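You operate a simulated robot arm through the tools that you are given. There is no shell and no other tool. Be economical: measure what you need, move in short steps, check, and stop when the job is done.

You run a simulated robot arm. Do the job below in one go: nothing can be reset, and whatever is moved stays where it is left.

## Task
Set the work rest up to its green mark and bring the wheel shield down.
Fine: main switch off first; free the rest lock and lock it again; switch back on last. Where these are worked on the way, their far stop is far enough and under half their travel is too little: main switch, rest lock.

The check looks at the end state, three seconds after you hand in, the way a careful person would. Anything else that was tipped, shoved, dropped, spilled or broken makes it a failure.

## Robot
A 6-joint arm with a two-finger gripper, fixed in place. Base frame: the origin is at the foot of the arm, x ahead of it, y to its left, z up; the work surface is at about z = 88. Lengths are in cm, angles in degrees, forces in N, time in s.
Its first joint turns from -166.0 to 166.0 degrees. Payload 2.45 kg.
The tool frame sits at the grasp point between the pads (the TCP): z along the fingers, y along the line on which they close. The tips reach 2 cm beyond it. Largest opening 14 cm; the body of the gripper starts 16.8 cm behind the TCP.
Orientation is told as [roll, pitch, yaw] about the base's x, y, z axes, in that order, counted from this pose: with the fingers straight down and closing along the base's y, the tool's x points along the base's -x, its y along +y and its z along -z.

## Interface
- The arm moves only by the tool drive_tool. Its arguments are lists of equal length, an entry for each row: "linear": the shift along the tool's x, y, z in cm, a list of three; "turn": the turn, a rotation vector about the tool's x, y, z in degrees, a list of three; "gripper": the opening in per cent of the stroke, from 0 (shut) to 100 (fully open). In form: {"linear": [[dx, dy, dz], ...], "turn": [[wx, wy, wz], ...], "gripper": [gripper, ...]}. A call has 1 to 10 rows; each row is the pose to reach, as a shift and turn from the pose commanded when the call began, along the tool's axes at that moment. Each row takes 0.2 s and may step no farther than 5 cm and 8.6 degrees from the row before; otherwise, or with a gripper value out of range, the whole call is refused. A pose out of reach is approached as far as the arm can. The call stops where the force on the tool passes 90 N (or 10 N more than at its start, if that is more) or the arm is blocked; 0.2 s more then pass. The fingers move at their own pace (about 4.5 cm/s each) and stop on an object; they squeeze with about 27 N. The grip force told is the motor's: it shows also when the fingers shut on nothing. Time passes only in rows, and 0.2 s behind the last, so rows that repeat a pose let the fingers close. It gives the time, the measured TCP pose, the force on the tool (base axes), the opening and the grip force at its end, in the units of the frame above (readings bear some noise), with the torque about the TCP (base axes, N m) and any sound that the robot's microphone picked up.
- Cameras (640 x 400 px; columns grow to the right, rows downward): "scene" is fixed at [22.76, 49.75, 158.77]; the picture's right is [-0.72, -0.69, 0.00], its down [-0.34, 0.36, -0.87] and it looks along [0.60, -0.63, -0.50] (base axes); focal length 327 px, centre (320, 200). "wrist" rides on the gripper at [7.8, 1.1, -20.9] in the tool frame; the picture's right is [-0.14, 0.99, 0.00], its down [-0.92, -0.13, -0.37] and it looks along [-0.36, -0.05, 0.93] (tool axes); focal length 280 px, centre (320, 200). There is no depth. A picture from a camera that has moved, and an enlarged one, comes with that camera's place and axes in the base frame and with its lens. The place of the scene camera against the robot may be out by one fixed shift of up to 2.5 cm in any direction.
- snapshot(camera): a new picture of that camera. It takes no simulated time.
- inspect(camera, box): a new picture of the part [left, top, right, bottom] of that camera's present view, enlarged. It takes no simulated time.
- finish_job(): hands the job in; it is judged then, once.

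Go step by step. Nothing tells you positions but the pictures and the camera data: compare them with the known pose of the tool, close in by small moves and look again before you grip or let go. The budget is 120 turns and 84 pictures, counting those below and the enlarged ones. Unless the task says otherwise, let go and move clear before handing in, and close with one line.

The tools are called after "Request:" as a command line: name --argument value ..., lists and objects as JSON in quotes. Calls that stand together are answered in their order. drive_tool: Moves the arm, as the interface text tells. Its arguments: {"type":"object","properties":{"linear":{"type":"array","items":{"type":"array","items":{"type":"number"}}},"turn":{"type":"array","items":{"type":"array","items":{"type":"number"}}},"gripper":{"type":"array","items":{"type":"number"}}},"required":["linear","turn","gripper"]} The other tools are called the same way: snapshot (camera) takes a picture; inspect (camera, box) takes an enlarged picture of a part of a camera's view; finish_job () hands the job in.

At the start:

```text
time: 0.0
eef_pos: [73.42, -10.85, 127.05]
tool_rot: [0.0, -0.1, 0.1]
wrist_force: [0.3, 0.2, -0.4]
moment: [0.01, 0.01, 0.01]
gripper_width: 13.99
finger_force: 0.0
```

scene: 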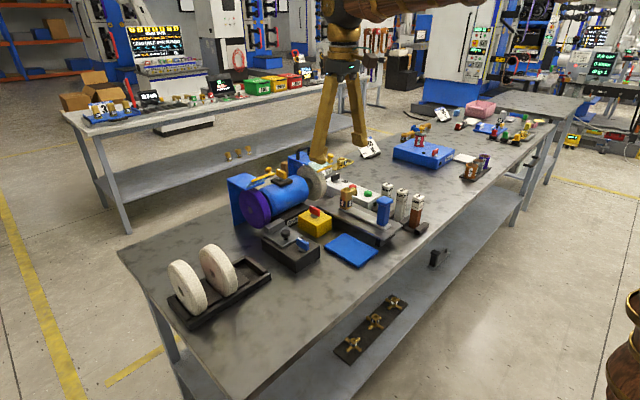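
wrist: 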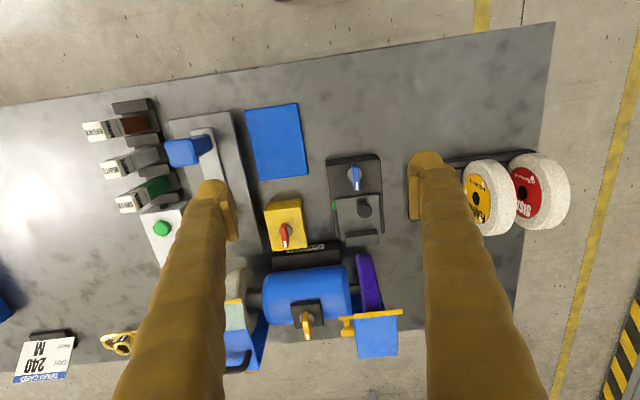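

I see a bench grinder with a yellow switch box, a dark box with knobs, a rest assembly with a blue part, and a shield. I'll look closer at these.

Request:
inspect --camera "scene" --box '[220, 140, 440, 280]'

Request:
inspect --camera "wrist" --box '[80, 80, 420, 380]'

```text
2.86 times, centred on (330, 210) of scene
camera zoom: at [22.76, 49.75, 158.77], right [-0.72, -0.69, 0.0], down [-0.34, 0.36, -0.87], along [0.6, -0.63, -0.5], focal length 935 px, centre (291, 171)
```

zoom: 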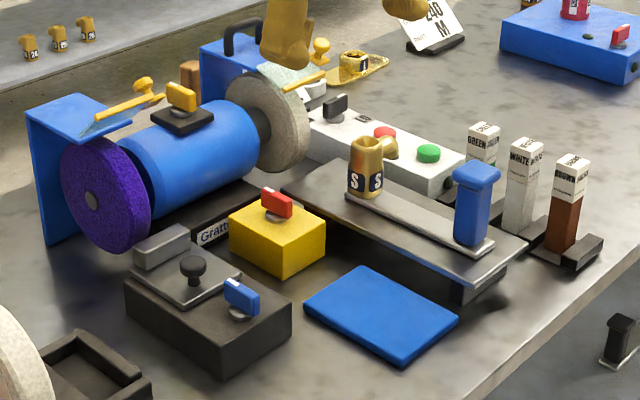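

```text
1.33 times, centred on (250, 230) of wrist
camera zoom: at [65.55, -9.71, 147.78], right [0.14, 0.99, 0.0], down [0.92, -0.13, 0.37], along [0.36, -0.05, -0.93], focal length 374 px, centre (413, 160)
```

zoom: 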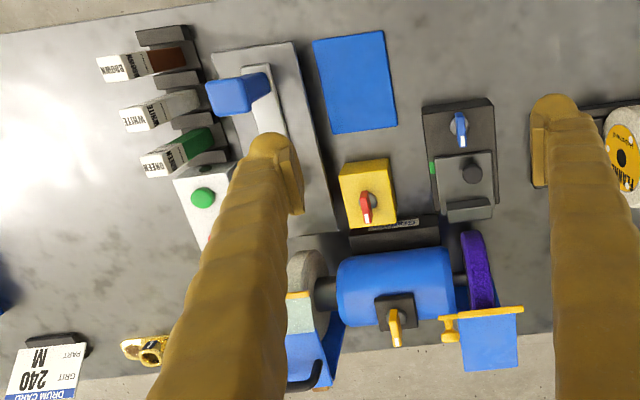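

The red switch is near (93,-21) and the rest with its blue lock lever near (82..90,-5). I'll move back and down for a better look.

Request:
drive_tool --linear '[[3, 1, 3.5], [6, 2, 7], [9, 3, 10], [12, 4, 13]]' --turn '[[0, 0, 0], [0, 0, 0], [0, 0, 0], [0, 0, 0]]' --gripper '[100, 100, 100, 100]'

Request:
snapshot --camera "wrist"

```text
time: 1.0
eef_pos: [61.5, -6.93, 114.26]
tool_rot: [0.1, 0.0, 0.0]
wrist_force: [1.1, -0.5, -0.3]
moment: [-0.01, 0.0, -0.02]
gripper_width: 14.02
finger_force: 0.1
```

```text
79 pictures are left
camera wrist: at [53.56, -5.88, 135.02], right [0.14, 0.99, 0.0], down [0.92, -0.13, 0.37], along [0.36, -0.05, -0.93], focal length 280 px, centre (320, 200)
```

wrist: 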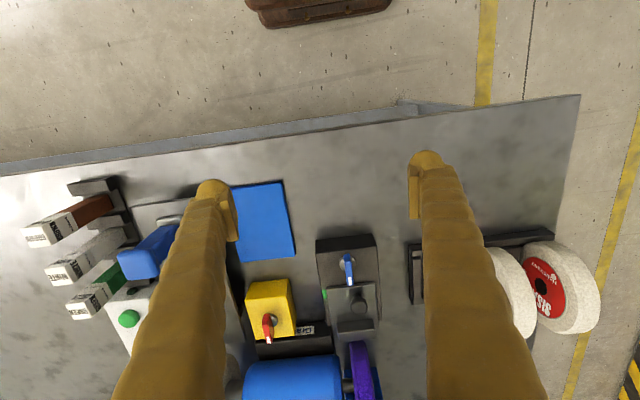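

I'll tilt the tool forward so the camera looks more level at the grinder's front.

Request:
drive_tool --linear '[[0, 0, 0], [0, 0, 0], [0, 0, 0], [0, 0, 0]]' --turn '[[0, -8.5, 0], [0, -17, 0], [0, -25.5, 0], [0, -34, 0]]' --gripper '[100, 100, 100, 100]'

Request:
snapshot --camera "wrist"

```text
time: 2.2
eef_pos: [63.42, -7.12, 107.02]
tool_rot: [1.2, -27.5, -0.7]
wrist_force: [-0.7, 0.6, 0.6]
moment: [0.03, -0.05, 0.05]
gripper_width: 13.97
finger_force: 0.1
stopped in row 4: the arm was blocked; the commanded pose is now the measured one
```

```text
78 pictures are left
camera wrist: at [46.76, -6.3, 121.82], right [0.12, 0.99, 0.08], down [0.65, -0.14, 0.75], along [0.75, -0.04, -0.66], focal length 280 px, centre (320, 200)
```

wrist: 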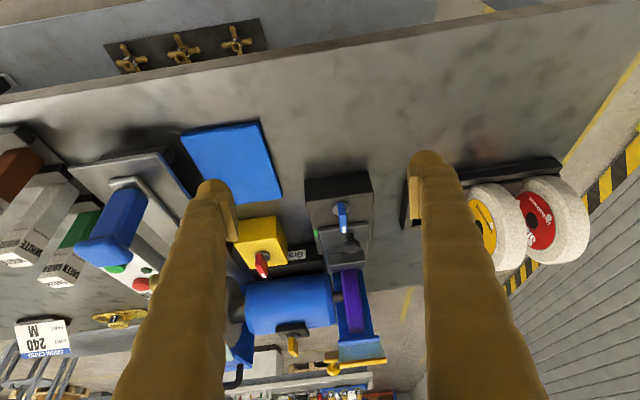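

The arm hit a limit here, but the view is useful. I'll enlarge the rest and the switch.

Request:
inspect --camera "wrist" --box '[220, 160, 420, 285]'

Request:
inspect --camera "wrist" --box '[220, 275, 420, 400]'

Request:
inspect --camera "scene" --box '[225, 155, 325, 218]'

Request:
inspect --camera "scene" --box '[250, 195, 360, 275]'

```text
3.20 times, centred on (320, 222) of wrist
camera zoom: at [46.76, -6.3, 121.82], right [0.12, 0.99, 0.08], down [0.65, -0.14, 0.75], along [0.75, -0.04, -0.66], focal length 897 px, centre (320, 128)
```

zoom: 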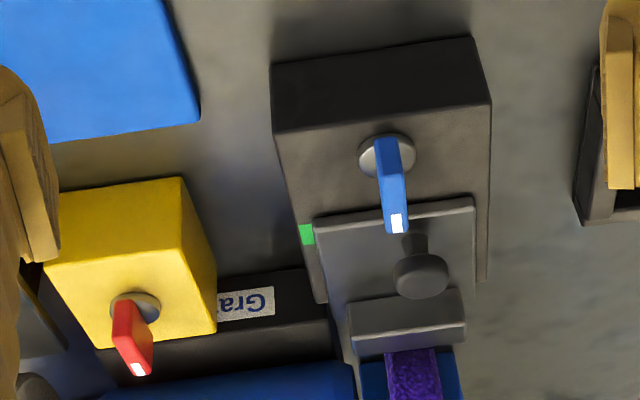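

```text
3.20 times, centred on (320, 338) of wrist
camera zoom: at [46.76, -6.3, 121.82], right [0.12, 0.99, 0.08], down [0.65, -0.14, 0.75], along [0.75, -0.04, -0.66], focal length 897 px, centre (320, -240)
```

zoom: 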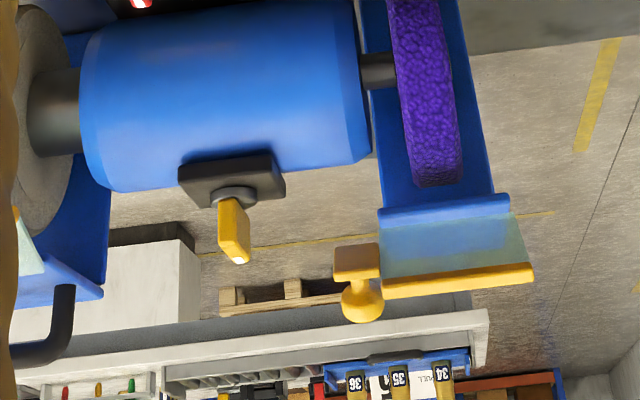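

```text
6.35 times, centred on (275, 186) of scene
camera zoom: at [22.76, 49.75, 158.77], right [-0.72, -0.69, 0.0], down [-0.34, 0.36, -0.87], along [0.6, -0.63, -0.5], focal length 2077 px, centre (606, 286)
```

zoom: 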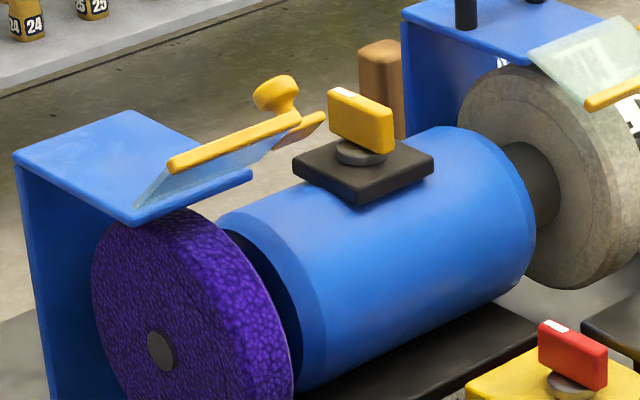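

```text
5.00 times, centred on (305, 235) of scene
camera zoom: at [22.76, 49.75, 158.77], right [-0.72, -0.69, 0.0], down [-0.34, 0.36, -0.87], along [0.6, -0.63, -0.5], focal length 1636 px, centre (395, 25)
```

zoom: 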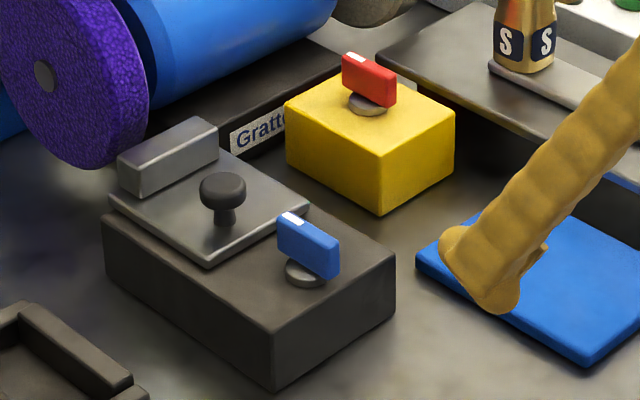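

The lock lever is blue and the main switch is presumably the red one on the yellow box. I still need to check the other shield and the white control box.

Request:
snapshot --camera "scene"

Request:
inspect --camera "scene" --box '[285, 140, 405, 216]'

```text
73 pictures are left
```

scene: 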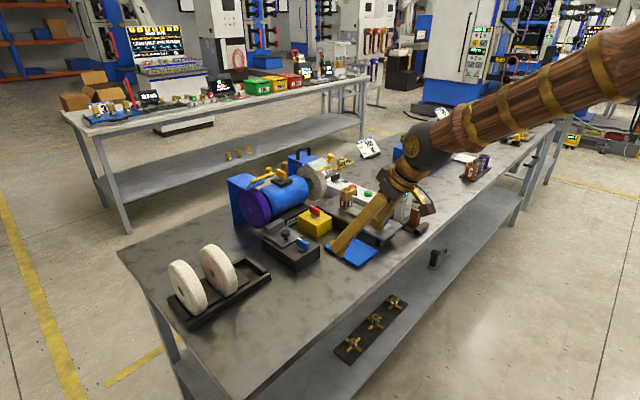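

```text
5.26 times, centred on (345, 178) of scene
camera zoom: at [22.76, 49.75, 158.77], right [-0.72, -0.69, 0.0], down [-0.34, 0.36, -0.87], along [0.6, -0.63, -0.5], focal length 1722 px, centre (188, 316)
```

zoom: 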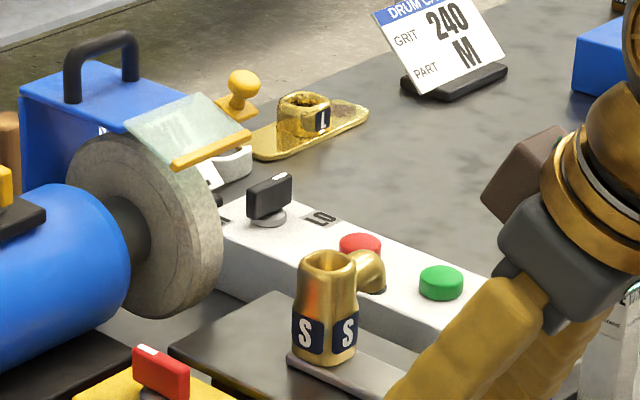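

The white box carries "I O" marks by a black rotary, so I need a closer view before deciding which is the main switch. I'll move up and over to the right.

Request:
drive_tool --linear '[[-3, -2, -2], [-6, -5, -4], [-9, -8, -6], [-11, -12, -7], [-13.1, -16, -7.85], [-13.1, -20.5, -7.85], [-13.1, -25, -7.85], [-13.1, -29, -7.85], [-13.1, -33, -7.85]]' --turn '[[0, 0, 0], [0, 0, 0], [0, 0, 0], [0, 0, 0], [0, 0, 0], [0, 0, 0], [0, 0, 0], [0, 0, 0], [0, 0, 0]]' --gripper '[100, 100, 100, 100, 100, 100, 100, 100, 100]'

Request:
snapshot --camera "wrist"

```text
time: 4.2
eef_pos: [71.08, -40.44, 119.86]
tool_rot: [1.1, -28.0, -0.7]
wrist_force: [0.5, 0.0, -0.4]
moment: [0.02, -0.02, 0.02]
gripper_width: 13.98
finger_force: 0.1
```

```text
71 pictures are left
camera wrist: at [54.32, -39.6, 134.56], right [0.12, 0.99, 0.08], down [0.64, -0.14, 0.76], along [0.76, -0.04, -0.65], focal length 280 px, centre (320, 200)
```

wrist: 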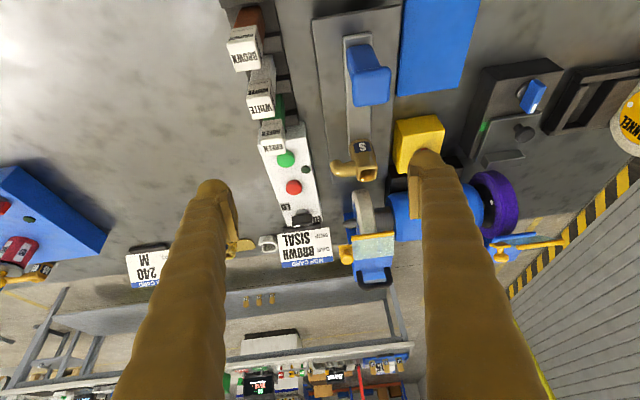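

Request:
inspect --camera "wrist" --box '[220, 130, 420, 290]'

Request:
inspect --camera "wrist" --box '[260, 180, 340, 230]'

Request:
inspect --camera "wrist" --box '[440, 50, 600, 150]'

```text
2.50 times, centred on (320, 210) of wrist
camera zoom: at [54.32, -39.6, 134.56], right [0.12, 0.99, 0.08], down [0.64, -0.14, 0.76], along [0.76, -0.04, -0.65], focal length 701 px, centre (320, 175)
```

zoom: 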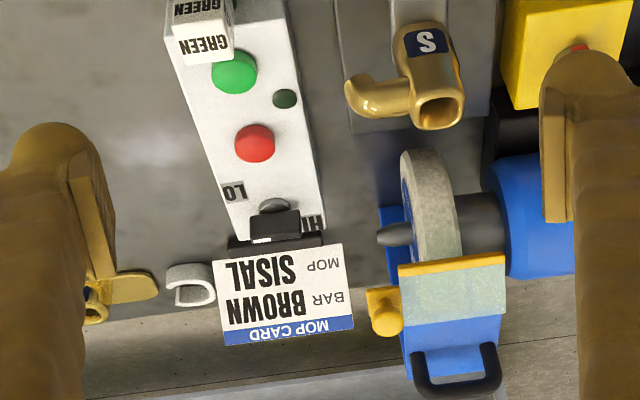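

```text
8.00 times, centred on (300, 205) of wrist
camera zoom: at [54.32, -39.6, 134.56], right [0.12, 0.99, 0.08], down [0.64, -0.14, 0.76], along [0.76, -0.04, -0.65], focal length 2243 px, centre (480, 160)
```

zoom: 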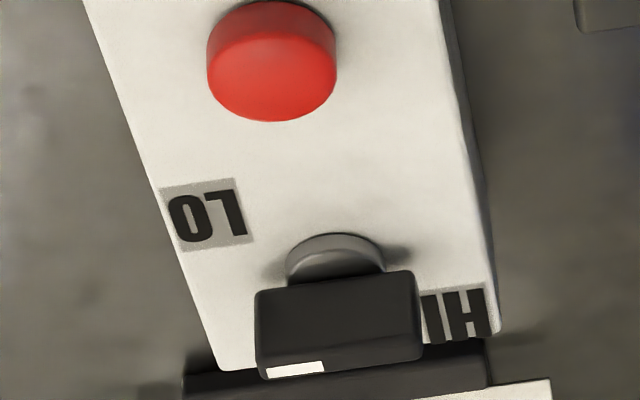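

```text
4.00 times, centred on (520, 100) of wrist
camera zoom: at [54.32, -39.6, 134.56], right [0.12, 0.99, 0.08], down [0.64, -0.14, 0.76], along [0.76, -0.04, -0.65], focal length 1122 px, centre (-480, 600)
```

zoom: 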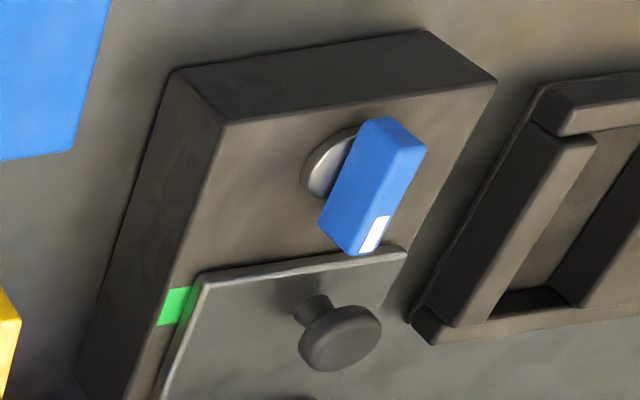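

The black rotary is a HI/LO speed selector, so the red lever on the yellow box is the main switch. Next is a close overhead view of the rest.

Request:
drive_tool --linear '[[-0.32, 3.64, 1.2], [-0.63, 7.28, 2.5], [-0.95, 10.9, 4], [-1.26, 14.5, 5.5], [-1.58, 18.2, 7], [-1.9, 21.8, 8.6], [-2.2, 25.5, 10.2], [-2.5, 29.1, 11.8], [-2.8, 32.8, 13.5], [-3.16, 36.4, 15.15]]' --turn '[[0, 2.8, 0], [0, 5.6, 0], [0, 8.4, 0], [0, 11.2, 0], [0, 14, 0], [0, 16.8, 0], [0, 19.6, 0], [0, 22.4, 0], [0, 25.2, 0], [0, 28, 0]]' --gripper '[100, 100, 100, 100, 100, 100, 100, 100, 100, 100]'

Request:
snapshot --camera "wrist"

```text
time: 6.4
eef_pos: [81.06, -4.2, 109.01]
tool_rot: [1.0, 0.0, -0.3]
wrist_force: [-1.2, 0.7, 0.4]
moment: [0.03, -0.05, -0.03]
gripper_width: 14.02
finger_force: 0.0
```

```text
67 pictures are left
camera wrist: at [73.22, -3.4, 129.8], right [0.14, 0.99, 0.02], down [0.92, -0.14, 0.37], along [0.37, -0.04, -0.93], focal length 280 px, centre (320, 200)
```

wrist: 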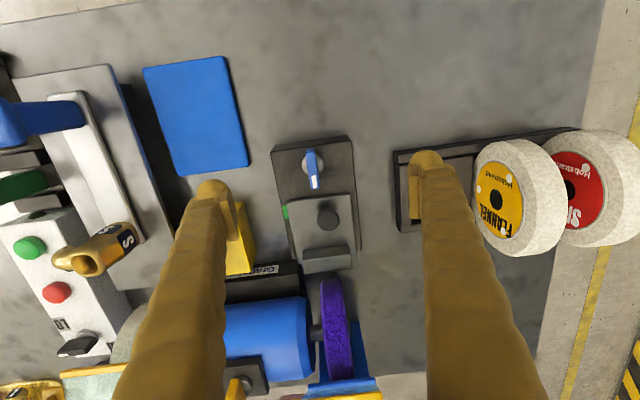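

Request:
inspect --camera "wrist" --box '[260, 125, 380, 285]'

Request:
inspect --camera "scene" --box '[225, 190, 345, 275]'

```text
2.50 times, centred on (320, 205) of wrist
camera zoom: at [73.22, -3.4, 129.8], right [0.14, 0.99, 0.02], down [0.92, -0.14, 0.37], along [0.37, -0.04, -0.93], focal length 701 px, centre (320, 188)
```

zoom: 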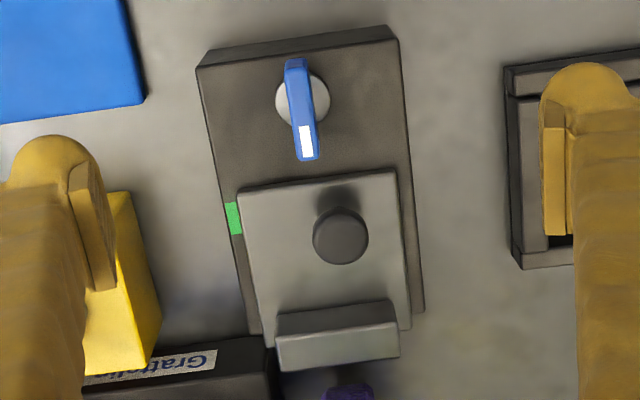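

```text
4.71 times, centred on (285, 232) of scene
camera zoom: at [22.76, 49.75, 158.77], right [-0.72, -0.69, 0.0], down [-0.34, 0.36, -0.87], along [0.6, -0.63, -0.5], focal length 1540 px, centre (485, 47)
```

zoom: 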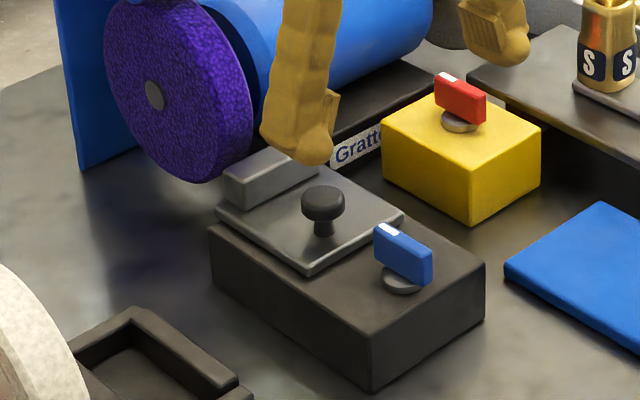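

The plate's near edge sits about 2 cm short of the green mark, so the rest should slide toward the wheel. First I'll hover over the red main switch lever.

Request:
drive_tool --linear '[[-2, -4, 0], [-4, -8, 0], [-7, -12, 0], [-9.5, -15, 1], [-11.4, -16.5, 2]]' --turn '[[0.5, 0, 0], [1, 0, -0.3], [1, 0, -0.3], [1, 0, -0.3], [1, 0, -0.3]]' --gripper '[80, 70, 60, 50, 50]'

Request:
snapshot --camera "wrist"

Request:
inspect --camera "scene" --box '[240, 120, 380, 240]'

```text
time: 7.6
eef_pos: [92.42, -20.4, 106.68]
tool_rot: [0.1, -0.1, 0.1]
wrist_force: [0.6, 0.2, 0.2]
moment: [-0.01, -0.01, 0.02]
gripper_width: 6.99
finger_force: 0.0
```

```text
64 pictures are left
camera wrist: at [84.59, -19.33, 127.5], right [0.13, 0.99, 0.0], down [0.92, -0.12, 0.37], along [0.37, -0.05, -0.93], focal length 280 px, centre (320, 200)
```

wrist: 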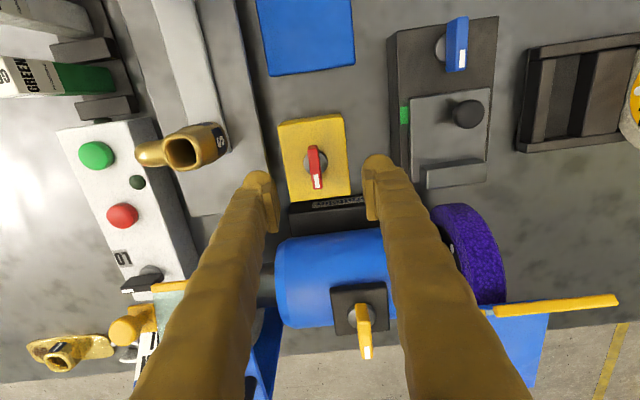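

```text
3.33 times, centred on (310, 180) of scene
camera zoom: at [22.76, 49.75, 158.77], right [-0.72, -0.69, 0.0], down [-0.34, 0.36, -0.87], along [0.6, -0.63, -0.5], focal length 1091 px, centre (353, 267)
```

zoom: 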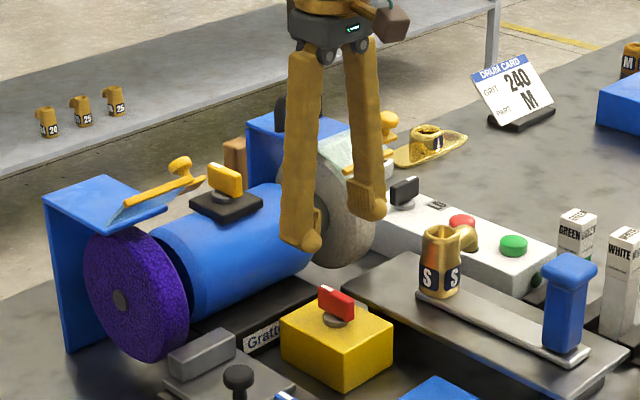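

The red lever centre is about (93.2,-21.1). I'll descend around it with fingers partly open.

Request:
drive_tool --linear '[[-0.3, -0.3, 3], [-0.6, -0.6, 6], [-0.6, -0.6, 8.7]]' --turn '[[0, 0, 0], [0, 0, 0], [0, 0, 0]]' --gripper '[40, 35, 30]'

Request:
snapshot --camera "wrist"

Request:
inspect --camera "scene" --box '[270, 170, 360, 240]'

```text
time: 8.4
eef_pos: [93.33, -20.82, 97.78]
tool_rot: [-0.1, 0.0, 0.2]
wrist_force: [0.7, -0.2, 0.7]
moment: [-0.02, 0.02, 0.02]
gripper_width: 4.19
finger_force: 0.1
```

```text
62 pictures are left
camera wrist: at [85.45, -19.85, 118.63], right [0.13, 0.99, 0.0], down [0.92, -0.12, 0.37], along [0.37, -0.05, -0.93], focal length 280 px, centre (320, 200)
```

wrist: 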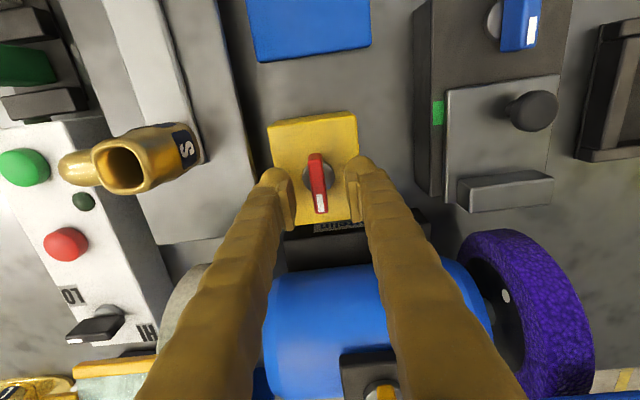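

```text
5.71 times, centred on (315, 205) of scene
camera zoom: at [22.76, 49.75, 158.77], right [-0.72, -0.69, 0.0], down [-0.34, 0.36, -0.87], along [0.6, -0.63, -0.5], focal length 1870 px, centre (349, 171)
```

zoom: 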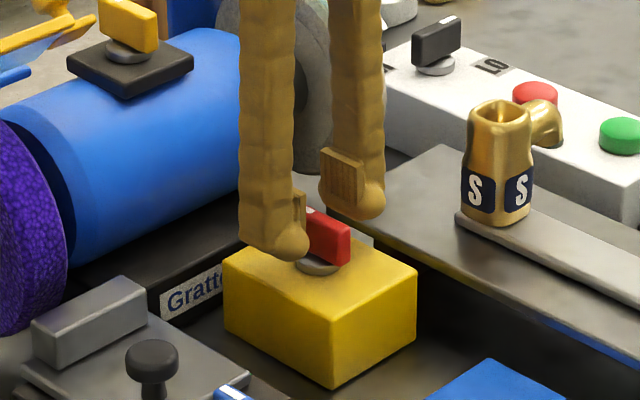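

Fingers straddle the lever a bit high; I'll lower 1.3 cm and close.

Request:
drive_tool --linear '[[0.2, -0.1, 0.8], [0.3, -0.2, 1.3], [0.3, -0.2, 1.3], [0.3, -0.2, 1.3], [0.3, -0.2, 1.3]]' --turn '[[0, 0, 0], [0, 0, 0], [0, 0, 0], [0, 0, 0], [0, 0, 0]]' --gripper '[30, 30, 10, 0, 0]'

Request:
inspect --camera "scene" --box '[270, 170, 360, 240]'

```text
time: 9.6
eef_pos: [92.91, -21.04, 96.46]
tool_rot: [0.0, -0.1, 0.3]
wrist_force: [-0.2, 2.3, -0.9]
moment: [0.0, -0.09, -0.04]
gripper_width: 1.11
finger_force: 29.7
```

```text
5.71 times, centred on (315, 205) of scene
camera zoom: at [22.76, 49.75, 158.77], right [-0.72, -0.69, 0.0], down [-0.34, 0.36, -0.87], along [0.6, -0.63, -0.5], focal length 1870 px, centre (349, 171)
```

zoom: 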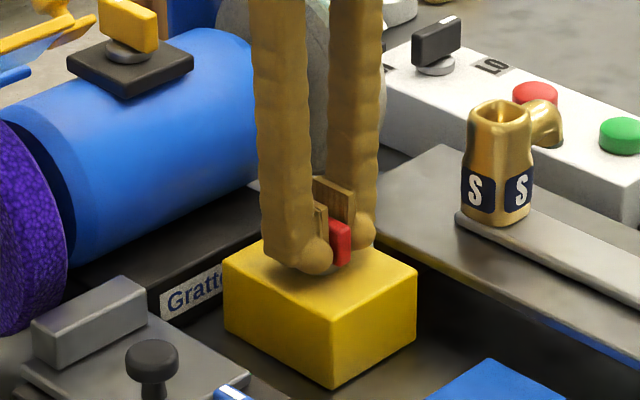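

Gripped (1.1 cm). I'll test the turn direction, clockwise from above first.

Request:
drive_tool --linear '[[0, 0, 0], [0, 0, 0], [0, 0, 0]]' --turn '[[0, 0, 6], [0, 0, 12], [0, 0, 18]]' --gripper '[0, 0, 0]'

Request:
snapshot --camera "wrist"

```text
time: 10.4
eef_pos: [92.91, -21.01, 96.35]
tool_rot: [0.1, 0.0, -17.9]
wrist_force: [17.1, 13.4, -5.4]
moment: [0.12, -0.26, 0.02]
gripper_width: 1.1
finger_force: 37.9
```

```text
59 pictures are left
camera wrist: at [85.71, -17.56, 117.22], right [0.43, 0.9, 0.0], down [0.84, -0.4, 0.37], along [0.33, -0.16, -0.93], focal length 280 px, centre (320, 200)
```

wrist: 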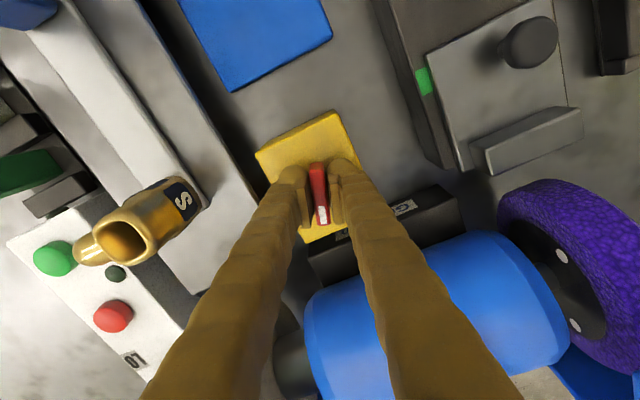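

The lever turns this way with little torque. I'll continue, easing slightly along the side force.

Request:
drive_tool --linear '[[-0.1, 0.15, 0], [-0.1, 0.15, 0], [-0.1, 0.15, 0], [-0.1, 0.15, 0]]' --turn '[[0, 0, 4], [0, 0, 11], [0, 0, 18], [0, 0, 26]]' --gripper '[0, 0, 0, 0]'

Request:
inspect --camera "scene" --box '[270, 170, 360, 240]'

```text
time: 11.4
eef_pos: [92.99, -20.84, 96.37]
tool_rot: [0.0, 0.0, -44.0]
wrist_force: [2.0, 19.7, -10.6]
moment: [0.28, 0.09, 0.01]
gripper_width: 1.11
finger_force: 38.0
```

```text
5.71 times, centred on (315, 205) of scene
camera zoom: at [22.76, 49.75, 158.77], right [-0.72, -0.69, 0.0], down [-0.34, 0.36, -0.87], along [0.6, -0.63, -0.5], focal length 1870 px, centre (349, 171)
```

zoom: 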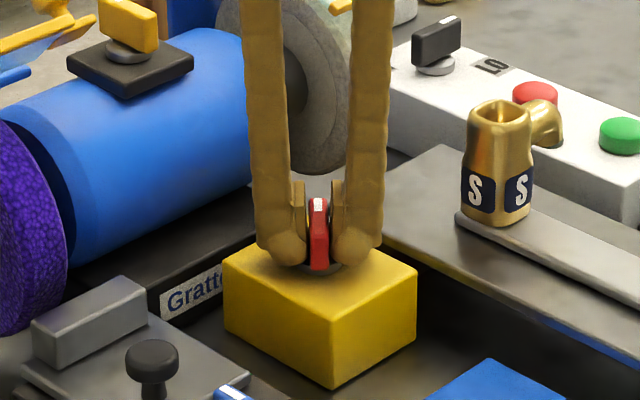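

Turned 44° so far and still free. Continue.

Request:
drive_tool --linear '[[0.14, 0.14, 0], [0.14, 0.14, 0], [0.14, 0.14, 0], [0.14, 0.14, 0], [0.14, 0.14, 0]]' --turn '[[0, 0, 7], [0, 0, 14], [0, 0, 21], [0, 0, 28], [0, 0, 35]]' --gripper '[0, 0, 0, 0, 0]'

Request:
inspect --camera "scene" --box '[270, 170, 360, 240]'

```text
time: 12.6
eef_pos: [92.98, -20.85, 96.4]
tool_rot: [0.1, 0.0, -78.9]
wrist_force: [39.0, -28.0, -12.6]
moment: [-0.29, -0.35, 0.08]
gripper_width: 1.11
finger_force: 38.5
```

```text
5.71 times, centred on (315, 205) of scene
camera zoom: at [22.76, 49.75, 158.77], right [-0.72, -0.69, 0.0], down [-0.34, 0.36, -0.87], along [0.6, -0.63, -0.5], focal length 1870 px, centre (349, 171)
```

zoom: 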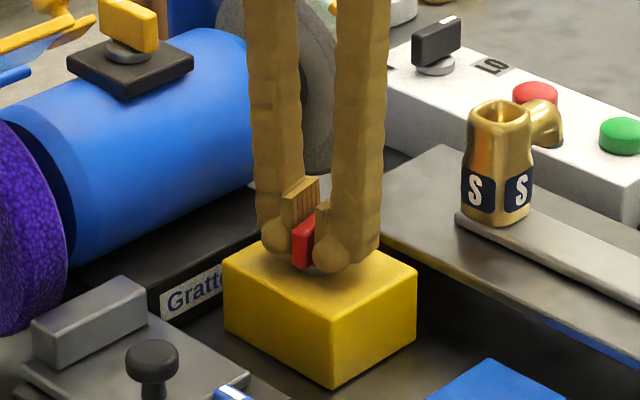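

Side forces rose; I'll relieve them by a small shift and turn a little more to find the stop.

Request:
drive_tool --linear '[[-0.3, 0.25, 0], [-0.3, 0.25, 0], [-0.3, 0.25, 0]]' --turn '[[0, 0, 0], [0, 0, 6], [0, 0, 11]]' --gripper '[0, 0, 0]'

Request:
snapshot --camera "wrist"

```text
time: 13.4
eef_pos: [92.98, -20.83, 96.4]
tool_rot: [-0.1, 0.1, -90.0]
wrist_force: [-24.2, 14.2, 11.5]
moment: [0.39, 0.26, -0.06]
gripper_width: 1.1
finger_force: 38.0
```

```text
56 pictures are left
camera wrist: at [94.07, -13.06, 117.26], right [0.99, -0.14, 0.0], down [-0.12, -0.92, 0.37], along [-0.05, -0.36, -0.93], focal length 280 px, centre (320, 200)
```

wrist: 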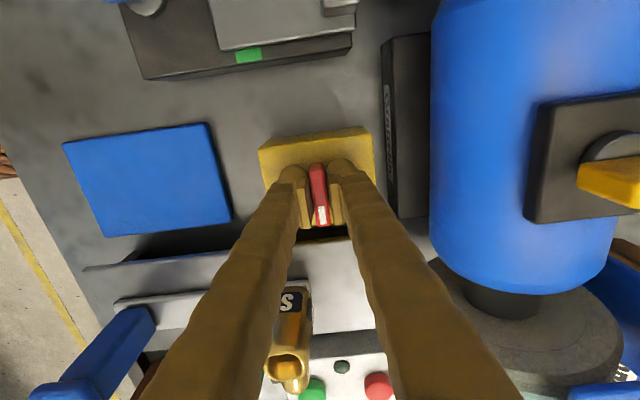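

The lever is at 90°. I'll check for the stop by pressing a bit further.

Request:
drive_tool --linear '[[0.15, -0.12, 0], [0.15, -0.12, 0], [0.15, -0.12, 0]]' --turn '[[0, 0, 4], [0, 0, 9], [0, 0, 14]]' --gripper '[0, 0, 0]'

Request:
snapshot --camera "wrist"

```text
time: 14.2
eef_pos: [92.97, -21.02, 96.5]
tool_rot: [0.0, -0.1, -104.0]
wrist_force: [-29.6, -13.3, 6.7]
moment: [-0.3, 0.31, 1.63]
gripper_width: 1.65
finger_force: 42.3
```

```text
55 pictures are left
camera wrist: at [95.9, -13.65, 117.26], right [0.93, -0.37, 0.0], down [-0.34, -0.86, 0.37], along [-0.14, -0.34, -0.93], focal length 280 px, centre (320, 200)
```

wrist: 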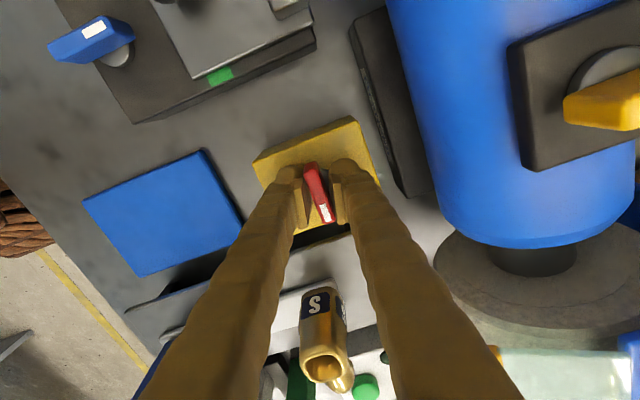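

Torque shows the stop at 90°: the main switch is off. I'll back off, release and lift, unwinding the wrist.

Request:
drive_tool --linear '[[0, 0, 0], [0, 0, 0], [0, 0, 0], [0, 0, 0], [0, 0, -3], [0, 0, -7], [0, 0, -10]]' --turn '[[0, 0, -7], [0, 0, -13], [0, 0, -13], [0, 0, -13], [0, 0, -13], [0, 0, -13], [0, 0, -13]]' --gripper '[0, 0, 20, 30, 30, 30, 30]'

Request:
snapshot --camera "wrist"

```text
time: 15.8
eef_pos: [93.33, -20.67, 106.43]
tool_rot: [0.0, 0.0, -90.9]
wrist_force: [-0.5, 0.6, -1.0]
moment: [-0.01, 0.03, 0.0]
gripper_width: 4.22
finger_force: 0.0
```

```text
54 pictures are left
camera wrist: at [94.51, -12.95, 127.26], right [0.99, -0.15, 0.0], down [-0.14, -0.92, 0.37], along [-0.06, -0.36, -0.93], focal length 280 px, centre (320, 200)
```

wrist: 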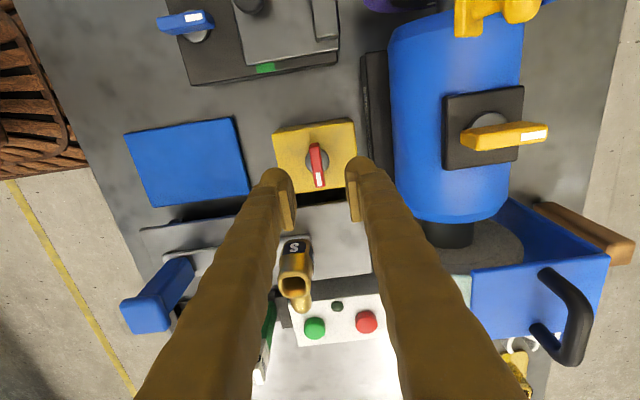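

The switch is off. Now I'll move over the blue rest-lock lever near (82.4,-5.0), unwinding the wrist.

Request:
drive_tool --linear '[[1.5, -1.1, 0], [3.1, -2.2, 0], [4.6, -3.3, 0], [6.2, -4.5, 0], [7.7, -5.6, 0], [9.3, -6.7, 0], [10.9, -7.8, 0], [12.4, -8.9, 0], [14, -10, 0], [15.5, -11.15, 0]]' --turn '[[0, 0, -8.5], [0, 0, -17], [0, 0, -25.5], [0, 0, -34], [0, 0, -42.5], [0, 0, -51], [0, 0, -59.5], [0, 0, -68], [0, 0, -76.5], [0, 0, -85]]' --gripper '[30, 30, 30, 30, 30, 30, 30, 30, 30, 30]'

Request:
drive_tool --linear '[[0, 0, 0], [0, 0, 3]]' --turn '[[0, 0, -5.9], [0, 0, -5.9]]' --gripper '[35, 35]'

Request:
snapshot --camera "wrist"

```text
time: 18.0
eef_pos: [82.18, -4.94, 106.44]
tool_rot: [0.0, 0.0, -5.7]
wrist_force: [-0.5, -0.6, 0.4]
moment: [0.02, 0.01, 0.0]
gripper_width: 4.22
finger_force: 0.1
```

```text
time: 18.6
eef_pos: [82.15, -5.11, 103.31]
tool_rot: [0.0, 0.0, 0.1]
wrist_force: [-0.1, 1.0, -0.6]
moment: [0.03, -0.02, 0.02]
gripper_width: 4.92
finger_force: 0.1
```

```text
53 pictures are left
camera wrist: at [74.22, -3.99, 124.19], right [0.14, 0.99, 0.0], down [0.92, -0.13, 0.37], along [0.37, -0.05, -0.93], focal length 280 px, centre (320, 200)
```

wrist: 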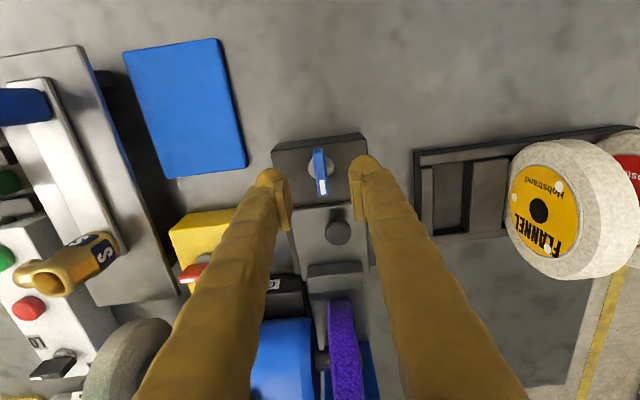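

Aligned over the blue lever. Descend and check height.

Request:
drive_tool --linear '[[-0.1, 0.1, 3.5], [-0.2, 0.15, 6.5]]' --turn '[[0, 0, 0], [0, 0, 0]]' --gripper '[35, 35]'

Request:
inspect --camera "scene" --box '[250, 205, 340, 275]'

Request:
snapshot --camera "wrist"

```text
time: 19.2
eef_pos: [82.32, -4.93, 96.95]
tool_rot: [0.0, 0.1, 0.1]
wrist_force: [0.3, -0.1, -0.9]
moment: [0.0, -0.02, 0.0]
gripper_width: 4.9
finger_force: 0.0
```

```text
5.71 times, centred on (295, 240) of scene
camera zoom: at [22.76, 49.75, 158.77], right [-0.72, -0.69, 0.0], down [-0.34, 0.36, -0.87], along [0.6, -0.63, -0.5], focal length 1870 px, centre (463, -29)
```

zoom: 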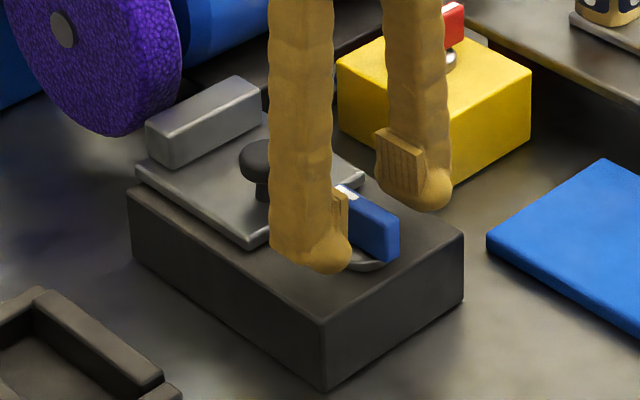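

```text
51 pictures are left
camera wrist: at [74.5, -3.87, 117.75], right [0.14, 0.99, 0.0], down [0.92, -0.13, 0.37], along [0.37, -0.05, -0.93], focal length 280 px, centre (320, 200)
```

wrist: 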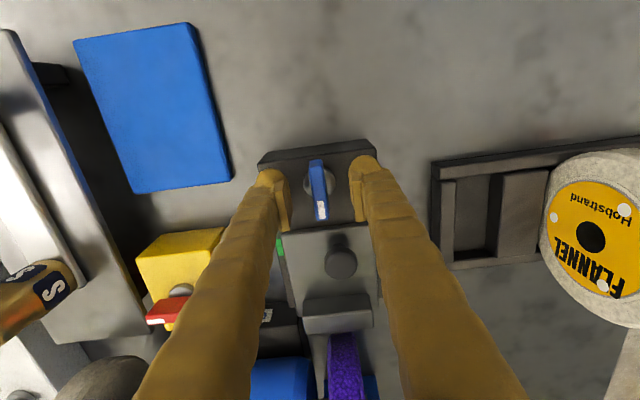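

I'll lower 0.9 cm, shift 0.3 cm back from the plate edge, and grip.

Request:
drive_tool --linear '[[0.3, 0, 0.9], [0.3, 0, 0.9], [0.3, 0, 0.9], [0.3, 0, 0.9]]' --turn '[[0, 0, 0], [0, 0, 0], [0, 0, 0], [0, 0, 0]]' --gripper '[30, 10, 0, 0]'

Request:
inspect --camera "scene" --box '[250, 205, 340, 275]'

```text
time: 20.2
eef_pos: [82.02, -5.02, 95.96]
tool_rot: [0.0, -0.1, 0.1]
wrist_force: [-1.3, -9.1, -2.6]
moment: [-0.09, -0.04, -0.02]
gripper_width: 1.12
finger_force: 29.8
```

```text
5.71 times, centred on (295, 240) of scene
camera zoom: at [22.76, 49.75, 158.77], right [-0.72, -0.69, 0.0], down [-0.34, 0.36, -0.87], along [0.6, -0.63, -0.5], focal length 1870 px, centre (463, -29)
```

zoom: 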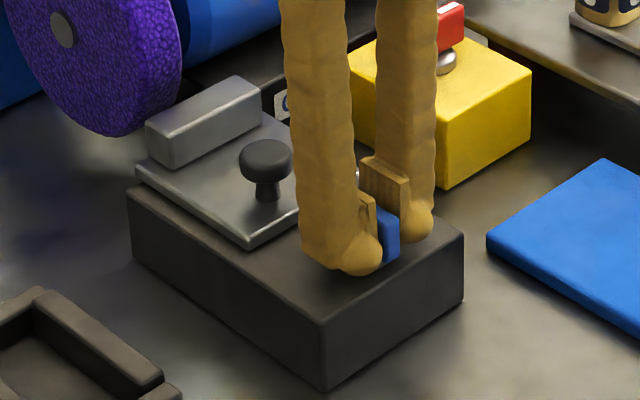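

Gripped. Test the turn clockwise.

Request:
drive_tool --linear '[[0, -0.1, 0], [0, -0.1, 0], [0, -0.1, 0]]' --turn '[[0, 0, 5], [0, 0, 10], [0, 0, 15]]' --gripper '[0, 0, 0]'

```text
time: 21.0
eef_pos: [81.96, -4.93, 96.02]
tool_rot: [0.0, 0.1, -15.0]
wrist_force: [11.7, 23.7, -19.4]
moment: [0.27, -0.05, 0.12]
gripper_width: 1.11
finger_force: 38.2
```

It turns freely this way. Continue along the arc.

Request:
drive_tool --linear '[[0.01, 0.15, 0], [0, 0.21, 0], [-0.02, 0.26, 0], [-0.05, 0.31, 0], [-0.08, 0.36, 0]]' --turn '[[0, 0, 8], [0, 0, 16], [0, 0, 24], [0, 0, 32], [0, 0, 40]]' --gripper '[0, 0, 0, 0, 0]'

Request:
inspect --camera "scene" --box '[250, 205, 340, 275]'

```text
time: 22.2
eef_pos: [82.25, -4.74, 95.94]
tool_rot: [0.0, 0.1, -55.0]
wrist_force: [21.3, 39.6, -30.6]
moment: [0.39, -0.07, 0.17]
gripper_width: 1.1
finger_force: 38.4
```

```text
5.71 times, centred on (295, 240) of scene
camera zoom: at [22.76, 49.75, 158.77], right [-0.72, -0.69, 0.0], down [-0.34, 0.36, -0.87], along [0.6, -0.63, -0.5], focal length 1870 px, centre (463, -29)
```

zoom: 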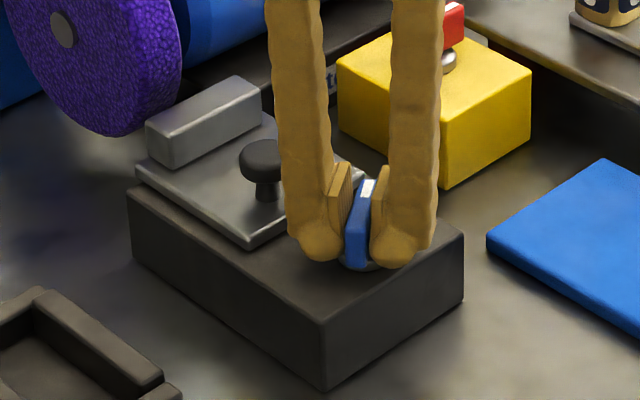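

Request:
drive_tool --linear '[[0.13, 0.3, 0.1], [0.13, 0.34, 0.1], [0.13, 0.34, 0.1], [0.13, 0.34, 0.1], [0.13, 0.34, 0.1]]' --turn '[[0, 0, 7], [0, 0, 15], [0, 0, 23], [0, 0, 31], [0, 0, 38]]' --gripper '[0, 0, 0, 0, 0]'

Request:
inspect --camera "scene" --box '[250, 205, 340, 275]'

```text
time: 23.4
eef_pos: [82.7, -4.62, 95.9]
tool_rot: [0.1, -0.1, -92.9]
wrist_force: [24.6, -16.4, -16.6]
moment: [-0.2, -0.23, 0.93]
gripper_width: 1.17
finger_force: 38.3
```

```text
5.71 times, centred on (295, 240) of scene
camera zoom: at [22.76, 49.75, 158.77], right [-0.72, -0.69, 0.0], down [-0.34, 0.36, -0.87], along [0.6, -0.63, -0.5], focal length 1870 px, centre (463, -29)
```

zoom: 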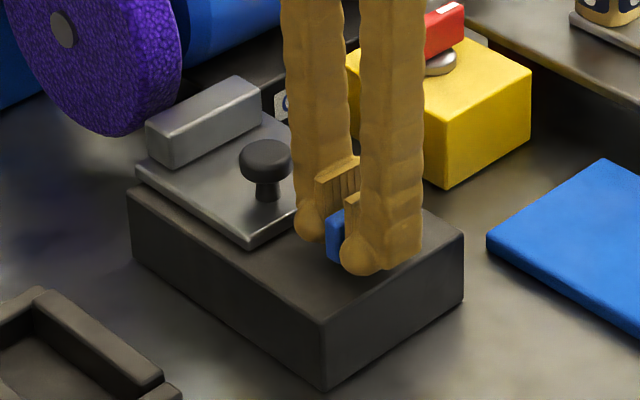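

The lock is at its far stop (free). Release, lift, and unwind toward the knob.

Request:
drive_tool --linear '[[0, 0, 0], [0, 0, 0], [0, 0, 0], [0, 0, -3], [0, 0, -7], [1, 4, -8], [1, 7, -8]]' --turn '[[0, 0, -3], [0, 0, -3], [0, 0, -3], [0, 0, -3], [0, 0, -3], [0, 0, -11], [0, 0, -19]]' --gripper '[0, 25, 40, 40, 40, 40, 40]'

Request:
drive_tool --linear '[[0, 0, 0], [0, 0, 0], [0, 0, 0], [0, 0, 0], [0, 0, 0], [0, 0, 0], [0, 0, 0], [0, 0, 0], [0, 0, 0]]' --turn '[[0, 0, -8.2], [0, 0, -16.4], [0, 0, -24.6], [0, 0, -32.8], [0, 0, -41], [0, 0, -49.2], [0, 0, -57.4], [0, 0, -65.6], [0, 0, -73.8]]' --gripper '[40, 40, 40, 40, 40, 40, 40, 40, 40]'

Request:
snapshot --camera "wrist"

Request:
inspect --camera "scene" --box '[250, 205, 340, 275]'

```text
time: 25.0
eef_pos: [89.36, -3.79, 103.86]
tool_rot: [0.0, -0.1, -73.8]
wrist_force: [-0.4, 0.9, 0.3]
moment: [-0.03, -0.02, 0.03]
gripper_width: 5.6
finger_force: 0.1
```

```text
time: 27.0
eef_pos: [89.44, -3.69, 103.9]
tool_rot: [0.0, 0.0, 0.0]
wrist_force: [-0.2, -0.6, -0.9]
moment: [0.0, 0.0, -0.01]
gripper_width: 5.6
finger_force: 0.1
```

```text
47 pictures are left
camera wrist: at [81.57, -2.71, 124.68], right [0.14, 0.99, 0.0], down [0.92, -0.13, 0.37], along [0.37, -0.05, -0.93], focal length 280 px, centre (320, 200)
```

wrist: 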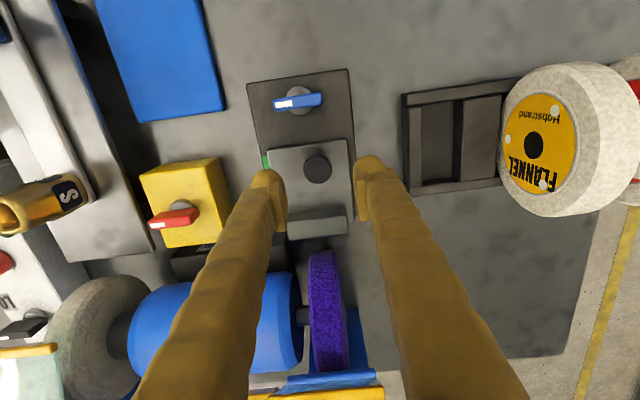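

```text
5.71 times, centred on (295, 240) of scene
camera zoom: at [22.76, 49.75, 158.77], right [-0.72, -0.69, 0.0], down [-0.34, 0.36, -0.87], along [0.6, -0.63, -0.5], focal length 1870 px, centre (463, -29)
```

zoom: 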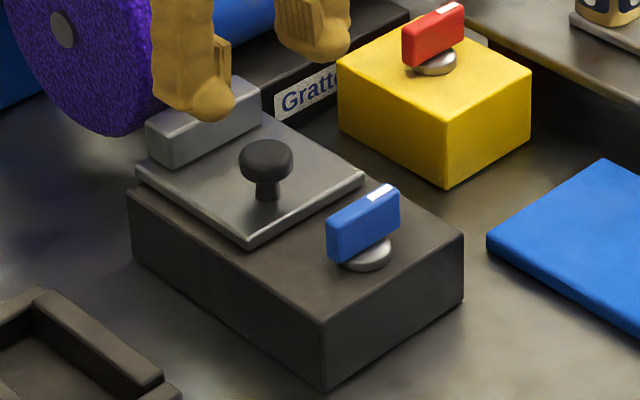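

Both levers are across now. Let me look at the mark and plate in detail.

Request:
inspect --camera "wrist" --box '[240, 70, 370, 250]'

```text
2.22 times, centred on (305, 160) of wrist
camera zoom: at [81.57, -2.71, 124.68], right [0.14, 0.99, 0.0], down [0.92, -0.13, 0.37], along [0.37, -0.05, -0.93], focal length 623 px, centre (353, 289)
```

zoom: 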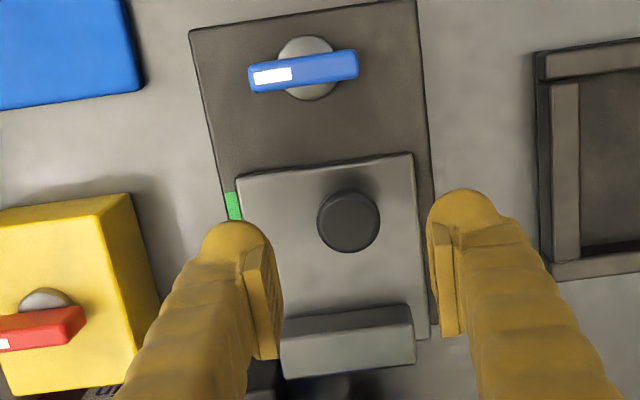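

Knob is at about (89.5,-4.0), 2.8 cm across. Descend and grip it.

Request:
drive_tool --linear '[[0, -0.2, 3.5], [-0.1, -0.3, 7], [-0.1, -0.3, 7], [-0.1, -0.3, 7], [-0.1, -0.3, 7], [-0.1, -0.3, 7]]' --turn '[[0, 0, 0], [0, 0, 0], [0, 0, 0], [0, 0, 0], [0, 0, 0], [0, 0, 0]]' --gripper '[40, 40, 25, 10, 10, 10]'

Request:
snapshot --camera "wrist"

Request:
inspect --camera "scene" --box '[250, 205, 340, 275]'

```text
time: 28.4
eef_pos: [89.6, -4.19, 96.79]
tool_rot: [0.0, -0.1, -0.1]
wrist_force: [1.0, 25.9, -5.2]
moment: [0.1, -0.06, -0.07]
gripper_width: 3.11
finger_force: 12.4
```

```text
44 pictures are left
camera wrist: at [81.76, -3.09, 117.68], right [0.14, 0.99, 0.0], down [0.92, -0.13, 0.37], along [0.36, -0.05, -0.93], focal length 280 px, centre (320, 200)
```

wrist: 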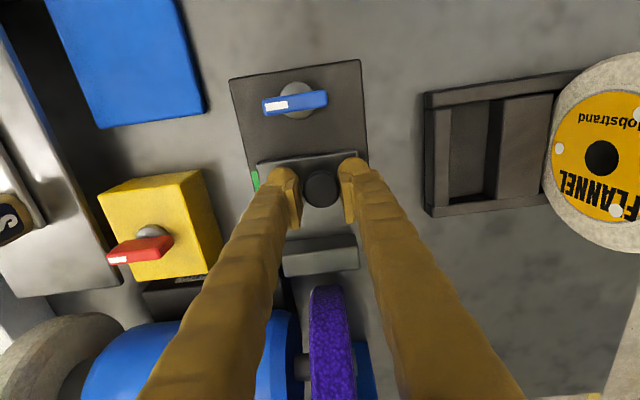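

```text
5.71 times, centred on (295, 240) of scene
camera zoom: at [22.76, 49.75, 158.77], right [-0.72, -0.69, 0.0], down [-0.34, 0.36, -0.87], along [0.6, -0.63, -0.5], focal length 1870 px, centre (463, -29)
```

zoom: 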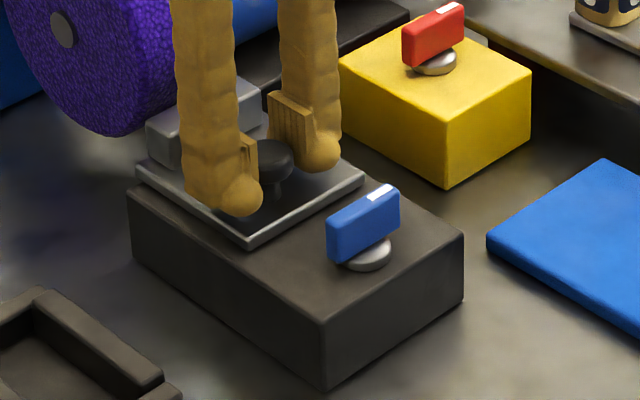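

Only one finger touches; I'll shift +0.25 cm in y and close fully.

Request:
drive_tool --linear '[[0, 0.25, 0], [0, 0.25, 0], [0, 0.25, 0]]' --turn '[[0, 0, 0], [0, 0, 0], [0, 0, 0]]' --gripper '[15, 0, 0]'

```text
time: 29.2
eef_pos: [89.5, -3.97, 96.84]
tool_rot: [0.0, -0.1, -0.1]
wrist_force: [0.0, 0.8, -5.2]
moment: [-0.08, -0.02, 0.0]
gripper_width: 2.77
finger_force: 39.4
```

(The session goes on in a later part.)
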